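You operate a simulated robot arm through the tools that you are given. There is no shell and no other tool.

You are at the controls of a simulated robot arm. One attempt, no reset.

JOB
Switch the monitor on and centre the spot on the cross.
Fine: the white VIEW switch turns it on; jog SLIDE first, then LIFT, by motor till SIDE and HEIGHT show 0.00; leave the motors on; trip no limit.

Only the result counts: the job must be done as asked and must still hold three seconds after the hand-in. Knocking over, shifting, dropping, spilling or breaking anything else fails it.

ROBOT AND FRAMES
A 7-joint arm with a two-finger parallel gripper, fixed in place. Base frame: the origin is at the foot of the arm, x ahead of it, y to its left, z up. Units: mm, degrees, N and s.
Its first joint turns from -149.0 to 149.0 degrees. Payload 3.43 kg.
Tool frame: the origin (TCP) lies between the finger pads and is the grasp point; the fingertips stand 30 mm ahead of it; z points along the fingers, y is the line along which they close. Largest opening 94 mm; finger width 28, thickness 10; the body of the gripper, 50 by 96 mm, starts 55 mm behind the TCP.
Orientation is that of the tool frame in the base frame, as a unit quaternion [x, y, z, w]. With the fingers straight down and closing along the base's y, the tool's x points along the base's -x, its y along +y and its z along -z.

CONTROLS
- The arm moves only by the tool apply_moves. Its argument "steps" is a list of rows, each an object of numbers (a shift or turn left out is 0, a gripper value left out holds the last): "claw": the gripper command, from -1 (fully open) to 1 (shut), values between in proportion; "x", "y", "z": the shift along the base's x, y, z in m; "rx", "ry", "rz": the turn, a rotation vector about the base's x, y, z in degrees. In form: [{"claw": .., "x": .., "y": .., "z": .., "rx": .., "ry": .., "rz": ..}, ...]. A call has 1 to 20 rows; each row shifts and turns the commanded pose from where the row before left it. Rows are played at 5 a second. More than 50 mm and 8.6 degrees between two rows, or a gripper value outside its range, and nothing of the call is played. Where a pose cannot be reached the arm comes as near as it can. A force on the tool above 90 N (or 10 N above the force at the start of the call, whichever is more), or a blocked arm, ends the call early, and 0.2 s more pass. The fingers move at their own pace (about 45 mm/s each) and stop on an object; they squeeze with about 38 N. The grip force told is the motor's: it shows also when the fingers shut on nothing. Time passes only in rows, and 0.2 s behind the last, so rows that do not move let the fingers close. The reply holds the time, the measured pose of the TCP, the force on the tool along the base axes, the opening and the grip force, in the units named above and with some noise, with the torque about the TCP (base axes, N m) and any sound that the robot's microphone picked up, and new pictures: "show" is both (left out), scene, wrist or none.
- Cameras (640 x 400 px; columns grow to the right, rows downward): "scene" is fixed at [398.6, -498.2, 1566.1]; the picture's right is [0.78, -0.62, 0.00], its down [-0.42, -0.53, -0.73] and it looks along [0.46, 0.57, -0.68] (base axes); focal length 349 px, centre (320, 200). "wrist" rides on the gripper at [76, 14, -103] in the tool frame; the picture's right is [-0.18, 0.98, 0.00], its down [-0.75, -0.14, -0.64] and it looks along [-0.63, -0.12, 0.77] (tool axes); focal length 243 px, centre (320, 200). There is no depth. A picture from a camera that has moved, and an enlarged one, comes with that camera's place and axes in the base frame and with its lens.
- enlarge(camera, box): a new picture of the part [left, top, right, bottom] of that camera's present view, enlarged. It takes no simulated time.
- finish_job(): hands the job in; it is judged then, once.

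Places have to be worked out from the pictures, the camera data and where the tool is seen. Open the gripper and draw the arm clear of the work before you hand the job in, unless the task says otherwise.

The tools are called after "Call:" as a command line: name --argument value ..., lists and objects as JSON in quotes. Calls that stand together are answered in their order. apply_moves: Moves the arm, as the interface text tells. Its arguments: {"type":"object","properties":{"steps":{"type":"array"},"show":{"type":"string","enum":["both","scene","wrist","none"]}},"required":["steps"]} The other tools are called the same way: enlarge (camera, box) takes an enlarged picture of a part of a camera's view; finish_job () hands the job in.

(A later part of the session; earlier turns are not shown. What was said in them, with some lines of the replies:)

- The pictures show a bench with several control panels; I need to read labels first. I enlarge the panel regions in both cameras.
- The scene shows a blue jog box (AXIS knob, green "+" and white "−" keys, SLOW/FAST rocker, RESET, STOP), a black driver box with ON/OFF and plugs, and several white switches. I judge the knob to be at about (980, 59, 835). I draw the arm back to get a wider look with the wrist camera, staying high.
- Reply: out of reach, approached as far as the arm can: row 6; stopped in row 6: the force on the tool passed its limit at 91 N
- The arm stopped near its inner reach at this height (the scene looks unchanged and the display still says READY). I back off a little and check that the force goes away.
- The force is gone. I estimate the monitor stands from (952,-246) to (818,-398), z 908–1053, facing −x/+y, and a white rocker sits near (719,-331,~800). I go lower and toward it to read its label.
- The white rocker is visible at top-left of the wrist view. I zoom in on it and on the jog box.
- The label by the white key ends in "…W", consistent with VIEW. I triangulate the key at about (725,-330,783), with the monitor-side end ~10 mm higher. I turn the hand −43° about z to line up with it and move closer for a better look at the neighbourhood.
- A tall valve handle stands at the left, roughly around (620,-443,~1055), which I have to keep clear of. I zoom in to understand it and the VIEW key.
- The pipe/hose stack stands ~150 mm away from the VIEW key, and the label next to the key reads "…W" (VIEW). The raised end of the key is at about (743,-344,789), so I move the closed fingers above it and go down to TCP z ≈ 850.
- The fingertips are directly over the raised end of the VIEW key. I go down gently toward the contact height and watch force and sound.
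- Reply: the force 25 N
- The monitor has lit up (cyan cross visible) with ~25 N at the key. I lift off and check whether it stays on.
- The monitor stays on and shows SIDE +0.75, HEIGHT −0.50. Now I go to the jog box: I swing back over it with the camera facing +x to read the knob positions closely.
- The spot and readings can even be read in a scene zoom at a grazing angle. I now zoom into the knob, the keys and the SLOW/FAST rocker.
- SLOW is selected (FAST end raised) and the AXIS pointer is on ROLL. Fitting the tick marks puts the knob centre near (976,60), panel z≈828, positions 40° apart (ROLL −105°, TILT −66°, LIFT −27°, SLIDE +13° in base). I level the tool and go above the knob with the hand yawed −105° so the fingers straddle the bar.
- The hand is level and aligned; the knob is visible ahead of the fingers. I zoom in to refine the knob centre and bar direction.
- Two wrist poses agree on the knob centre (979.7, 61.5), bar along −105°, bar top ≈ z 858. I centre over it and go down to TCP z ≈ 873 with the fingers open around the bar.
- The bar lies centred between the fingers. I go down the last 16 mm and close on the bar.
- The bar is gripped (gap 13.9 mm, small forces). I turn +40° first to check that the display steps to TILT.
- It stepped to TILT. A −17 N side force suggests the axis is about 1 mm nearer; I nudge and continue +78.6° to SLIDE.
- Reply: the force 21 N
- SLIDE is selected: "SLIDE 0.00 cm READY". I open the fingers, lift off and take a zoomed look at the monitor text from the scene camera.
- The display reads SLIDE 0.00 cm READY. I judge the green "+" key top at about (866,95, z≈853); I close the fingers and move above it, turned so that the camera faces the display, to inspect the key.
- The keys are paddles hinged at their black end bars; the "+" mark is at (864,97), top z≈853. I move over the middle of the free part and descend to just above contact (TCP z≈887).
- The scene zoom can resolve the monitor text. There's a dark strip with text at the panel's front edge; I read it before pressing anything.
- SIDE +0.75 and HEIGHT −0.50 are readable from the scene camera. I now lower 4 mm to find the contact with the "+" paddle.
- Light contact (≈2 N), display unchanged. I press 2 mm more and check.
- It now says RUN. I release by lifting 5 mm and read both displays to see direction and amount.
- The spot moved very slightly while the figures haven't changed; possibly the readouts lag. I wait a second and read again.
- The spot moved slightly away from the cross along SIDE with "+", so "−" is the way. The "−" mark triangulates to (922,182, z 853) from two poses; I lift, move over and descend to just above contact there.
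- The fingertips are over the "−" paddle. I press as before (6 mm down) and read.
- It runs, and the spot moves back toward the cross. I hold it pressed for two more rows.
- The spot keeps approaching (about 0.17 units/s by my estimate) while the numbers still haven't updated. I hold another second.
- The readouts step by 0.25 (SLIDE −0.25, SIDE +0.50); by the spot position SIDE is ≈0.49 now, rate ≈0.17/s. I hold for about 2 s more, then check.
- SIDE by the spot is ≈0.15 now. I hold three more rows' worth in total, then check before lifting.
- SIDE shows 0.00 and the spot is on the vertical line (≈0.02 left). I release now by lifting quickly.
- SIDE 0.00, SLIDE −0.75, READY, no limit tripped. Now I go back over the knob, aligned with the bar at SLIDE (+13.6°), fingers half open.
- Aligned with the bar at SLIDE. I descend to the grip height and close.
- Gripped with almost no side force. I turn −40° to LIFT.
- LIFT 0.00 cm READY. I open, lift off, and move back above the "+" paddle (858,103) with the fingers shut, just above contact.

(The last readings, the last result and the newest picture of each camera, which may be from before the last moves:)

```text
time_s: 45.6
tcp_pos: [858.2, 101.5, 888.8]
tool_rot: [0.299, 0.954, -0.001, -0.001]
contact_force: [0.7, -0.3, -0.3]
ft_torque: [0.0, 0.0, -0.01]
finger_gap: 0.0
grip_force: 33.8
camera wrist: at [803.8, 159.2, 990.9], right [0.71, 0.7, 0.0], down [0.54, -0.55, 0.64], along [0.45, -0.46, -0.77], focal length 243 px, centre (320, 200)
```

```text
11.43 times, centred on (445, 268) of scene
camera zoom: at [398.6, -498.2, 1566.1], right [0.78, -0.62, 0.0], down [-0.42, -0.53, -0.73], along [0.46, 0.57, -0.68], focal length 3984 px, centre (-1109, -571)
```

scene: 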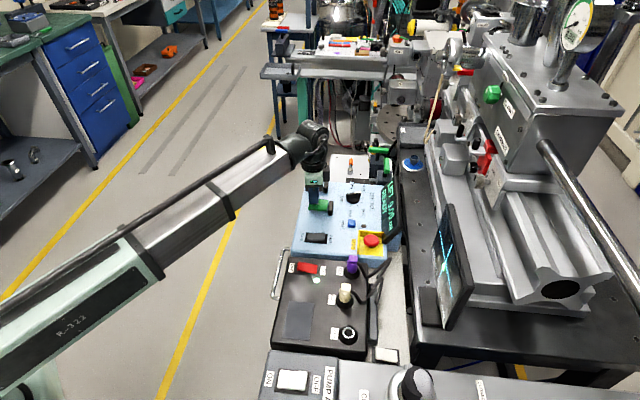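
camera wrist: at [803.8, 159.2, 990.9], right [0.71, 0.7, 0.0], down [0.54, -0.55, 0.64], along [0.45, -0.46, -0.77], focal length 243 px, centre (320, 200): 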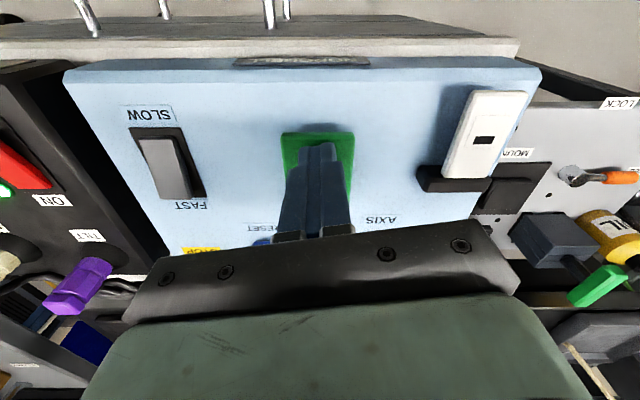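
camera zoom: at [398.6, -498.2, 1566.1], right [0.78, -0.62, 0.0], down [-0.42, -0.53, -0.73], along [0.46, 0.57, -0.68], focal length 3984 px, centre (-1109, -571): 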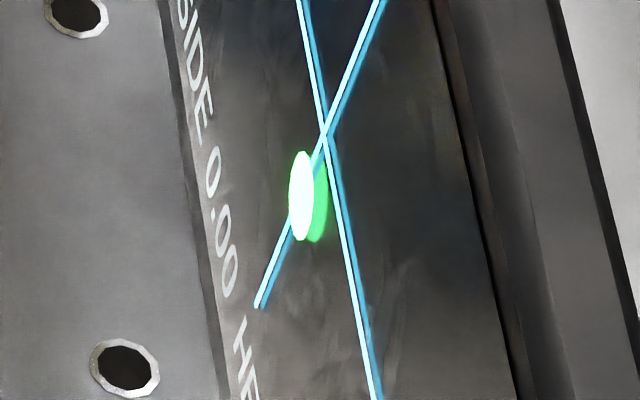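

Everything is set: LIFT 0.00 READY, spot on the vertical line and below the cross. I give "+" a short press and look which way the spot goes.

Call:
apply_moves --steps '[{"z": -0.004}, {"z": -0.004}]' --show "none"

Call:
enlarge --camera "scene" --box '[375, 170, 415, 240]'

Call:
enlarge --camera "scene" --box '[430, 250, 460, 285]'

```text
time_s: 46.2
tcp_pos: [858.3, 103.1, 881.1]
tool_rot: [0.299, 0.954, -0.001, -0.001]
contact_force: [0.0, 2.9, 3.6]
ft_torque: [0.02, 0.01, 0.0]
finger_gap: 0.1
grip_force: 33.2
```

```text
5.71 times, centred on (395, 205) of scene
camera zoom: at [398.6, -498.2, 1566.1], right [0.78, -0.62, 0.0], down [-0.42, -0.53, -0.73], along [0.46, 0.57, -0.68], focal length 1992 px, centre (-109, 171)
```

zoom: 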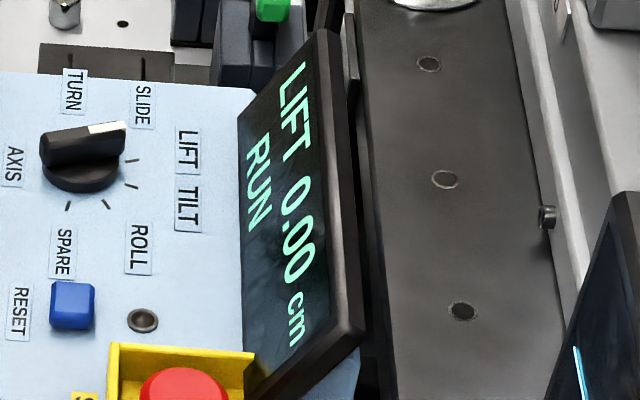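

```text
11.43 times, centred on (445, 268) of scene
camera zoom: at [398.6, -498.2, 1566.1], right [0.78, -0.62, 0.0], down [-0.42, -0.53, -0.73], along [0.46, 0.57, -0.68], focal length 3984 px, centre (-1109, -571)
```

zoom: 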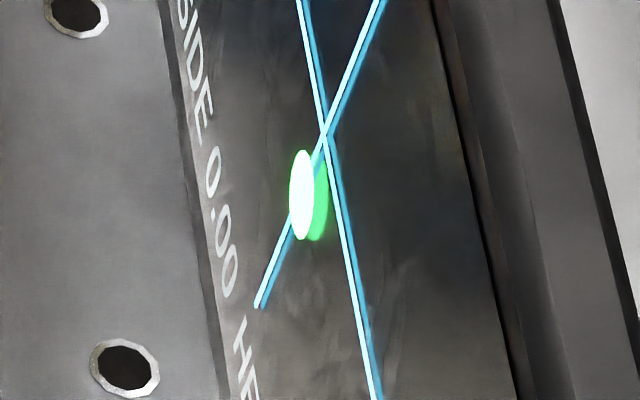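

It runs; the spot barely moved up so far. I hold one more row to be sure of the direction.

Call:
apply_moves --steps '[{}]' --show "none"

Call:
enlarge --camera "scene" --box '[375, 170, 415, 240]'

Call:
enlarge --camera "scene" --box '[430, 250, 460, 285]'

```text
time_s: 46.6
tcp_pos: [857.9, 100.9, 879.9]
tool_rot: [0.299, 0.954, 0.0, -0.001]
contact_force: [-1.3, 2.0, 3.2]
ft_torque: [0.02, 0.0, -0.05]
finger_gap: 0.0
grip_force: 32.8
```

```text
5.71 times, centred on (395, 205) of scene
camera zoom: at [398.6, -498.2, 1566.1], right [0.78, -0.62, 0.0], down [-0.42, -0.53, -0.73], along [0.46, 0.57, -0.68], focal length 1992 px, centre (-109, 171)
```

zoom: 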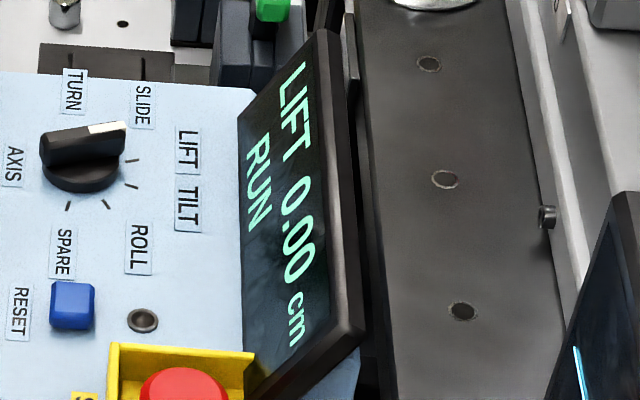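

```text
11.43 times, centred on (445, 268) of scene
camera zoom: at [398.6, -498.2, 1566.1], right [0.78, -0.62, 0.0], down [-0.42, -0.53, -0.73], along [0.46, 0.57, -0.68], focal length 3984 px, centre (-1109, -571)
```

zoom: 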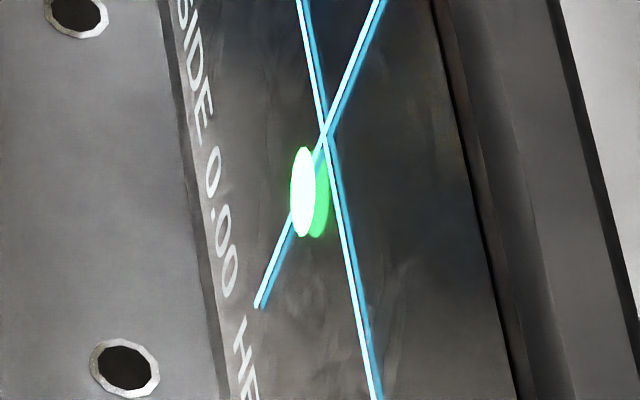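

"+" moves the spot up toward the cross, slowly. I keep holding for 2 s.

Call:
apply_moves --steps '[{}, {}, {}, {}, {}, {}, {}, {}, {}]' --show "none"

Call:
enlarge --camera "scene" --box '[375, 170, 415, 240]'

Call:
enlarge --camera "scene" --box '[430, 250, 460, 285]'

```text
time_s: 48.6
tcp_pos: [856.7, 102.0, 879.0]
tool_rot: [0.299, 0.954, -0.001, -0.001]
contact_force: [0.3, 0.0, 2.2]
ft_torque: [-0.05, -0.02, -0.01]
finger_gap: 0.3
grip_force: 33.0
```

```text
5.71 times, centred on (395, 205) of scene
camera zoom: at [398.6, -498.2, 1566.1], right [0.78, -0.62, 0.0], down [-0.42, -0.53, -0.73], along [0.46, 0.57, -0.68], focal length 1992 px, centre (-109, 171)
```

zoom: 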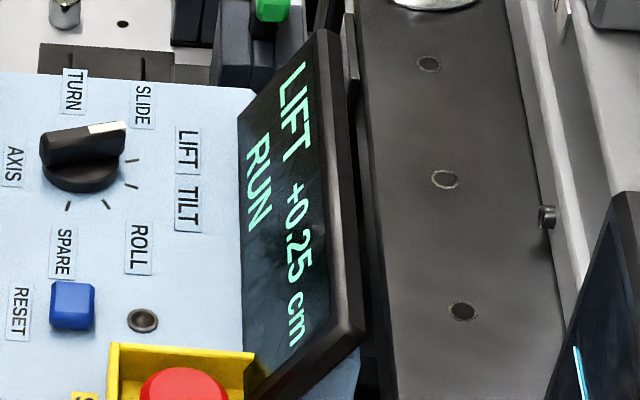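

```text
11.43 times, centred on (445, 268) of scene
camera zoom: at [398.6, -498.2, 1566.1], right [0.78, -0.62, 0.0], down [-0.42, -0.53, -0.73], along [0.46, 0.57, -0.68], focal length 3984 px, centre (-1109, -571)
```

zoom: 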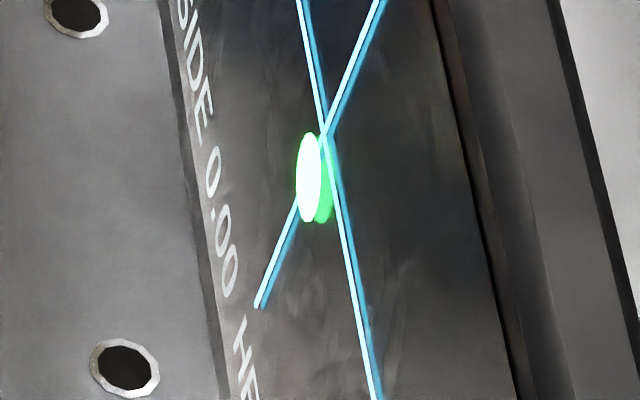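

HEIGHT is at ≈−0.36 by the spot (LIFT +0.25, rate ≈0.06/s). I hold for another ~4 s.

Call:
apply_moves --steps '[{}, {}, {}, {}, {}, {}, {}, {}, {}, {}, {}, {}, {}, {}, {}, {}, {}, {}, {}]' --show "none"

Call:
enlarge --camera "scene" --box '[375, 170, 415, 240]'

Call:
enlarge --camera "scene" --box '[430, 250, 460, 285]'

Call:
enlarge --camera "scene" --box '[435, 290, 465, 330]'

```text
time_s: 52.6
tcp_pos: [857.8, 103.0, 879.3]
tool_rot: [0.299, 0.954, 0.001, -0.001]
contact_force: [0.3, -0.6, 3.3]
ft_torque: [-0.08, -0.02, 0.01]
finger_gap: 0.0
grip_force: 32.8
```

```text
5.71 times, centred on (395, 205) of scene
camera zoom: at [398.6, -498.2, 1566.1], right [0.78, -0.62, 0.0], down [-0.42, -0.53, -0.73], along [0.46, 0.57, -0.68], focal length 1992 px, centre (-109, 171)
```

zoom: 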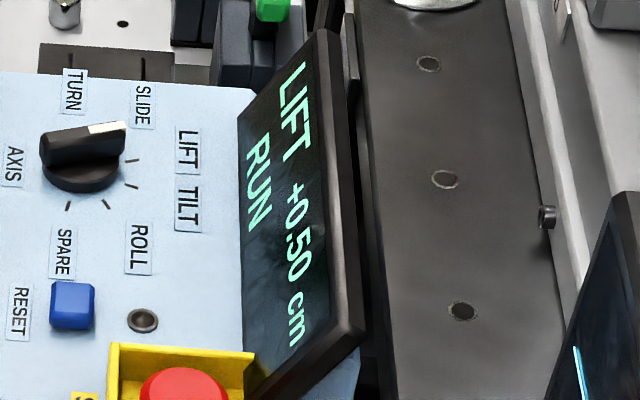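

```text
11.43 times, centred on (445, 268) of scene
camera zoom: at [398.6, -498.2, 1566.1], right [0.78, -0.62, 0.0], down [-0.42, -0.53, -0.73], along [0.46, 0.57, -0.68], focal length 3984 px, centre (-1109, -571)
```

zoom: 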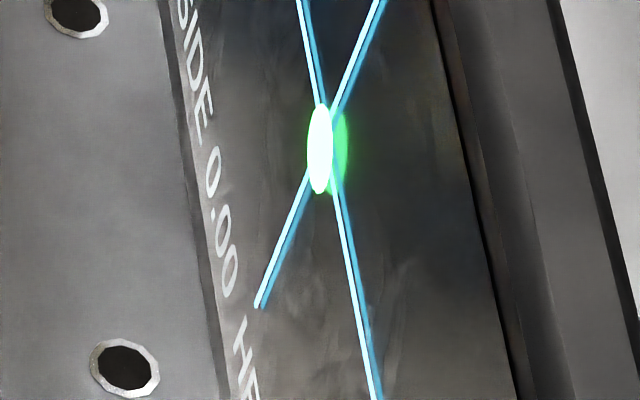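

```text
10.00 times, centred on (450, 310) of scene
camera zoom: at [398.6, -498.2, 1566.1], right [0.78, -0.62, 0.0], down [-0.42, -0.53, -0.73], along [0.46, 0.57, -0.68], focal length 3486 px, centre (-980, -900)
```

zoom: 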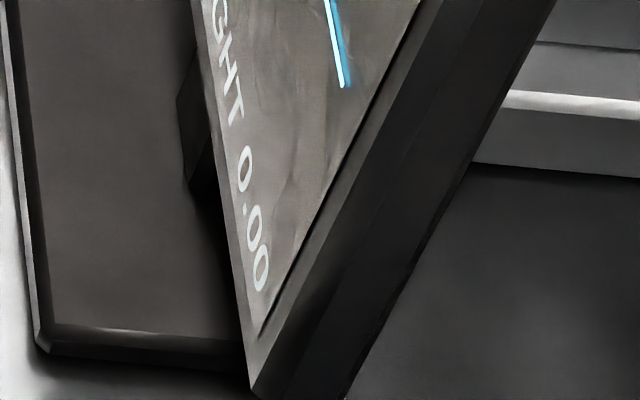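

HEIGHT already shows 0.00; the spot is still ≈16 px (≈0.1) short, so I hold ~2 s more to centre it fully.

Call:
apply_moves --steps '[{}, {}, {}, {}, {}, {}, {}, {}, {}]' --show "none"

Call:
enlarge --camera "scene" --box '[375, 170, 415, 240]'

Call:
enlarge --camera "scene" --box '[430, 250, 460, 285]'

```text
time_s: 54.6
tcp_pos: [857.4, 102.9, 879.9]
tool_rot: [0.298, 0.954, 0.0, 0.0]
contact_force: [-0.2, 0.2, 3.9]
ft_torque: [-0.06, -0.04, -0.03]
finger_gap: 0.3
grip_force: 33.0
```

```text
5.71 times, centred on (395, 205) of scene
camera zoom: at [398.6, -498.2, 1566.1], right [0.78, -0.62, 0.0], down [-0.42, -0.53, -0.73], along [0.46, 0.57, -0.68], focal length 1992 px, centre (-109, 171)
```

zoom: 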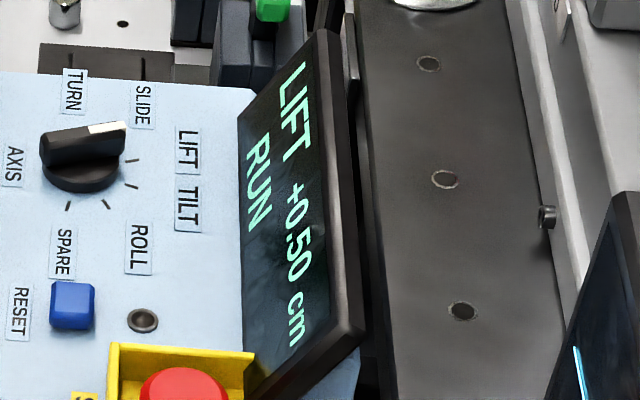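

```text
11.43 times, centred on (445, 268) of scene
camera zoom: at [398.6, -498.2, 1566.1], right [0.78, -0.62, 0.0], down [-0.42, -0.53, -0.73], along [0.46, 0.57, -0.68], focal length 3984 px, centre (-1109, -571)
```

zoom: 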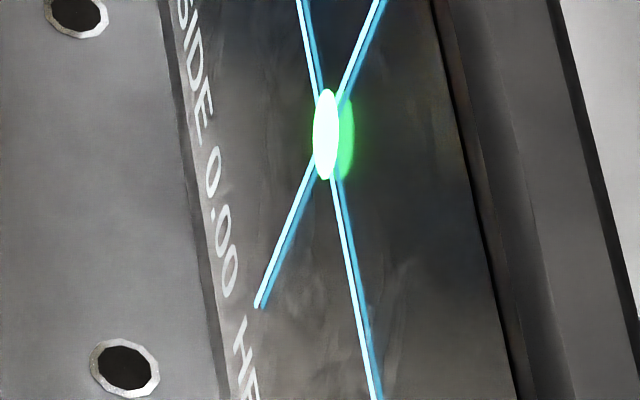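

The spot now sits on the cross. I release by lifting, and read everything again.

Call:
apply_moves --steps '[{"z": 0.03}, {"z": 0.03}, {"z": 0.03}, {}, {}]' --show "both"

Call:
enlarge --camera "scene" --box '[290, 165, 420, 245]'

Call:
enlarge --camera "scene" --box '[430, 250, 460, 285]'

Call:
enlarge --camera "scene" --box '[435, 290, 465, 330]'

Call:
enlarge --camera "scene" --box '[260, 245, 410, 400]'

```text
time_s: 55.8
tcp_pos: [856.9, 103.1, 970.2]
tool_rot: [0.3, 0.954, 0.0, -0.001]
contact_force: [0.7, 0.6, -0.4]
ft_torque: [-0.01, -0.01, 0.01]
finger_gap: 0.0
grip_force: 33.2
camera wrist: at [804.5, 158.0, 1073.0], right [0.71, 0.7, 0.0], down [0.54, -0.55, 0.64], along [0.45, -0.46, -0.77], focal length 243 px, centre (320, 200)
```

scene: 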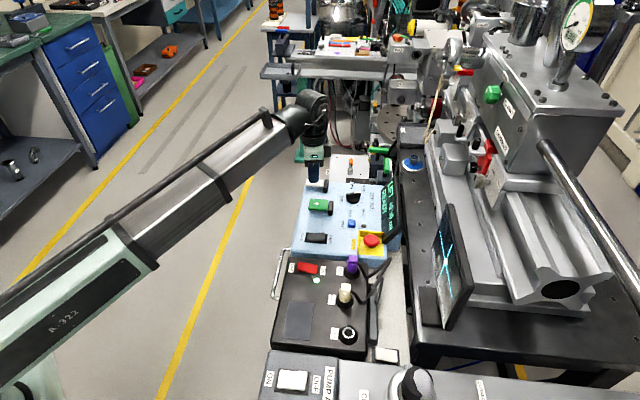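
wrist: 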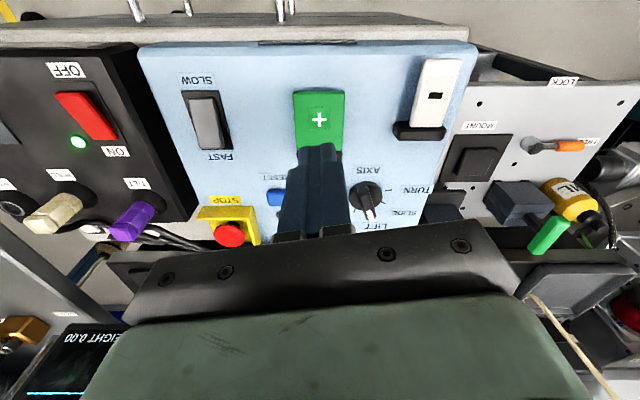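

```text
4.92 times, centred on (355, 205) of scene
camera zoom: at [398.6, -498.2, 1566.1], right [0.78, -0.62, 0.0], down [-0.42, -0.53, -0.73], along [0.46, 0.57, -0.68], focal length 1716 px, centre (148, 175)
```

zoom: 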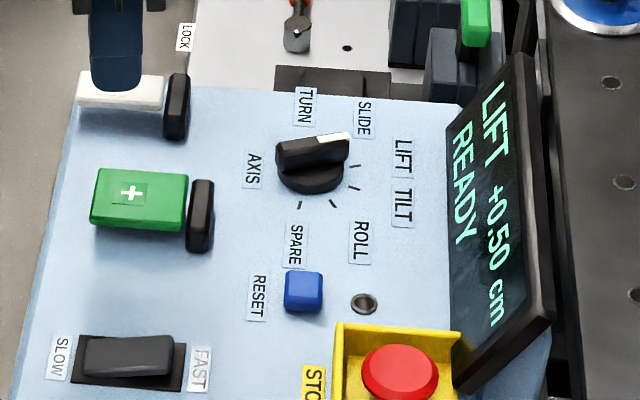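

```text
11.43 times, centred on (445, 268) of scene
camera zoom: at [398.6, -498.2, 1566.1], right [0.78, -0.62, 0.0], down [-0.42, -0.53, -0.73], along [0.46, 0.57, -0.68], focal length 3984 px, centre (-1109, -571)
```

zoom: 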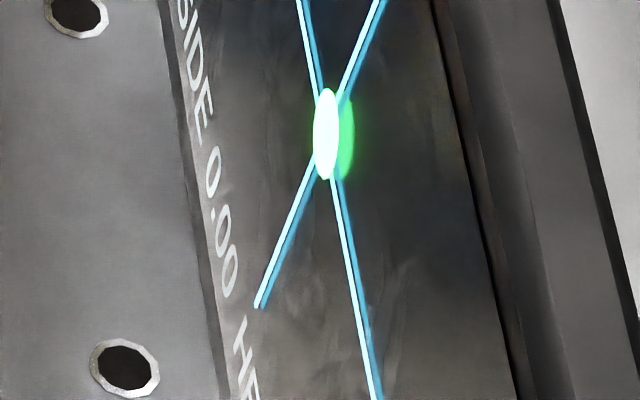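

```text
10.00 times, centred on (450, 310) of scene
camera zoom: at [398.6, -498.2, 1566.1], right [0.78, -0.62, 0.0], down [-0.42, -0.53, -0.73], along [0.46, 0.57, -0.68], focal length 3486 px, centre (-980, -900)
```

zoom: 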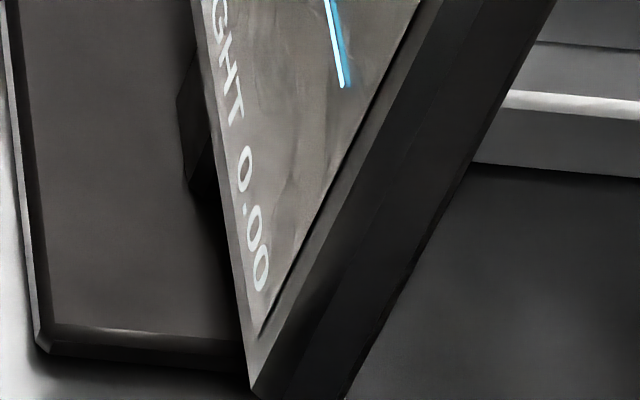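

```text
2.58 times, centred on (335, 322) of scene
camera zoom: at [398.6, -498.2, 1566.1], right [0.78, -0.62, 0.0], down [-0.42, -0.53, -0.73], along [0.46, 0.57, -0.68], focal length 900 px, centre (281, -116)
```

zoom: 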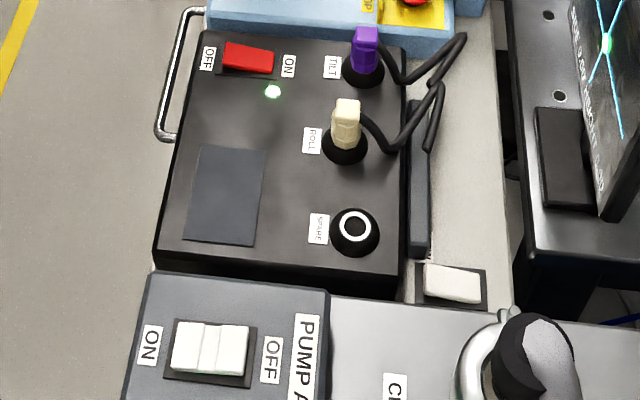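

SIDE 0.00, HEIGHT 0.00, READY, motors' lamp on, VIEW on. I open the gripper, draw the arm up and clear, and check once more that it all holds.

Call:
apply_moves --steps '[{"claw": -1, "z": 0.04}, {"z": 0.04}, {"z": 0.02, "x": 0.02, "y": 0.03}, {"x": 0.02, "y": 0.03, "z": 0.02}, {"x": 0.02, "y": 0.03}, {}, {}, {}, {}, {}]' --show "both"

Call:
enlarge --camera "scene" --box '[430, 250, 460, 285]'

Call:
enlarge --camera "scene" --box '[290, 150, 420, 330]'

Call:
enlarge --camera "scene" --box '[435, 290, 465, 330]'

```text
time_s: 58.0
tcp_pos: [918.0, 192.4, 1090.2]
tool_rot: [0.298, 0.954, 0.001, -0.002]
contact_force: [0.4, -0.9, 0.0]
ft_torque: [0.0, -0.03, -0.02]
finger_gap: 94.0
grip_force: 0.0
camera wrist: at [864.7, 248.7, 1192.9], right [0.71, 0.7, 0.0], down [0.54, -0.55, 0.64], along [0.45, -0.46, -0.77], focal length 243 px, centre (320, 200)
```

scene: 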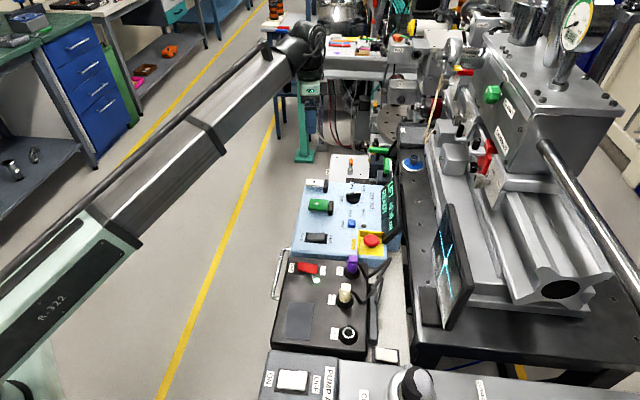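
wrist: 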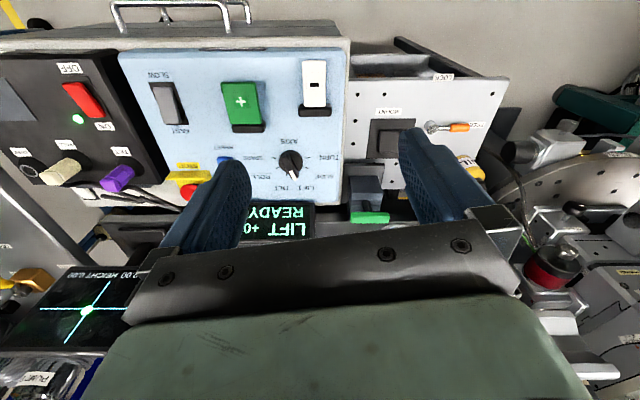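

```text
11.43 times, centred on (445, 268) of scene
camera zoom: at [398.6, -498.2, 1566.1], right [0.78, -0.62, 0.0], down [-0.42, -0.53, -0.73], along [0.46, 0.57, -0.68], focal length 3984 px, centre (-1109, -571)
```

zoom: 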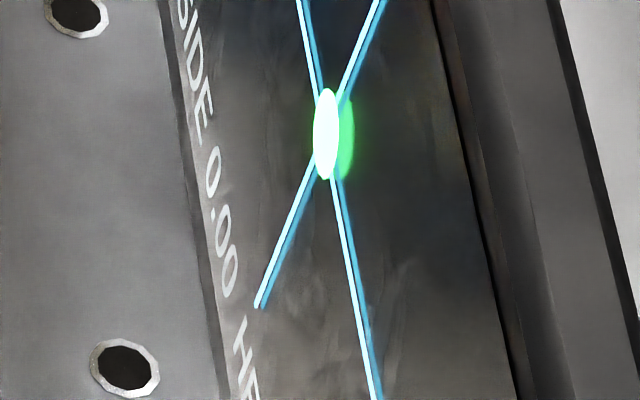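

```text
2.22 times, centred on (355, 240) of scene
camera zoom: at [398.6, -498.2, 1566.1], right [0.78, -0.62, 0.0], down [-0.42, -0.53, -0.73], along [0.46, 0.57, -0.68], focal length 775 px, centre (242, 111)
```

zoom: 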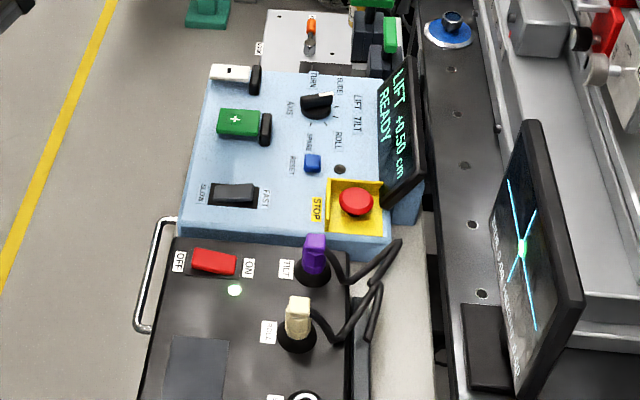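

```text
10.00 times, centred on (450, 310) of scene
camera zoom: at [398.6, -498.2, 1566.1], right [0.78, -0.62, 0.0], down [-0.42, -0.53, -0.73], along [0.46, 0.57, -0.68], focal length 3486 px, centre (-980, -900)
```

zoom: 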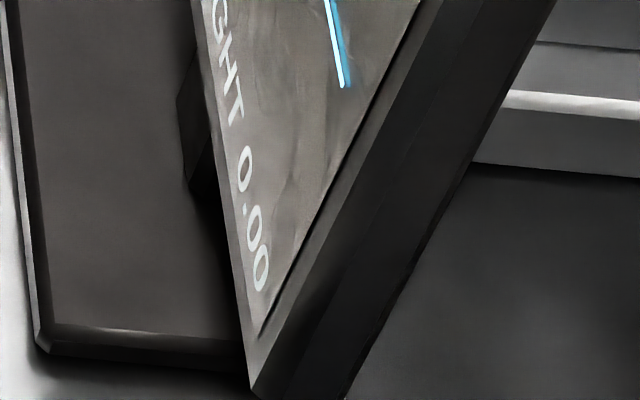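

The monitor is on with the spot on the cross, SIDE 0.00 and HEIGHT 0.00. The display says READY, the motors are on, and the arm is clear with the gripper open. I hand the job in.

Call:
finish_job

```text
The job is handed in.
```

The monitor is on and the spot is centred on the cross. SIDE and HEIGHT both read 0.00, and still did at my last check before handing in.

- **Monitor:** I switched it on with one press of the white VIEW switch. It started at SIDE +0.75 and HEIGHT −0.50.
- **SLIDE:** I jogged it first, ending at −0.75 cm. A brief test press of "+" moved the spot slightly the wrong way, so I used "−".
- **LIFT:** I then jogged it with "+", ending at +0.50 cm.
- **Precision:** Both readouts step by 0.25, so I centred the spot by eye against the cross rather than stopping at the first 0.00.
- **Limits and motors:** No limit tripped. The display says READY and the motors are still on.
- **Stopped move:** Early on, one move was cut short when the force on the tool passed its limit (91 N). The reply put that pose out of reach. I backed off at once, and nothing in the pictures looked shifted or damaged.

The AXIS knob is left on LIFT; it was on ROLL at the start. The arm is drawn clear with the gripper open.
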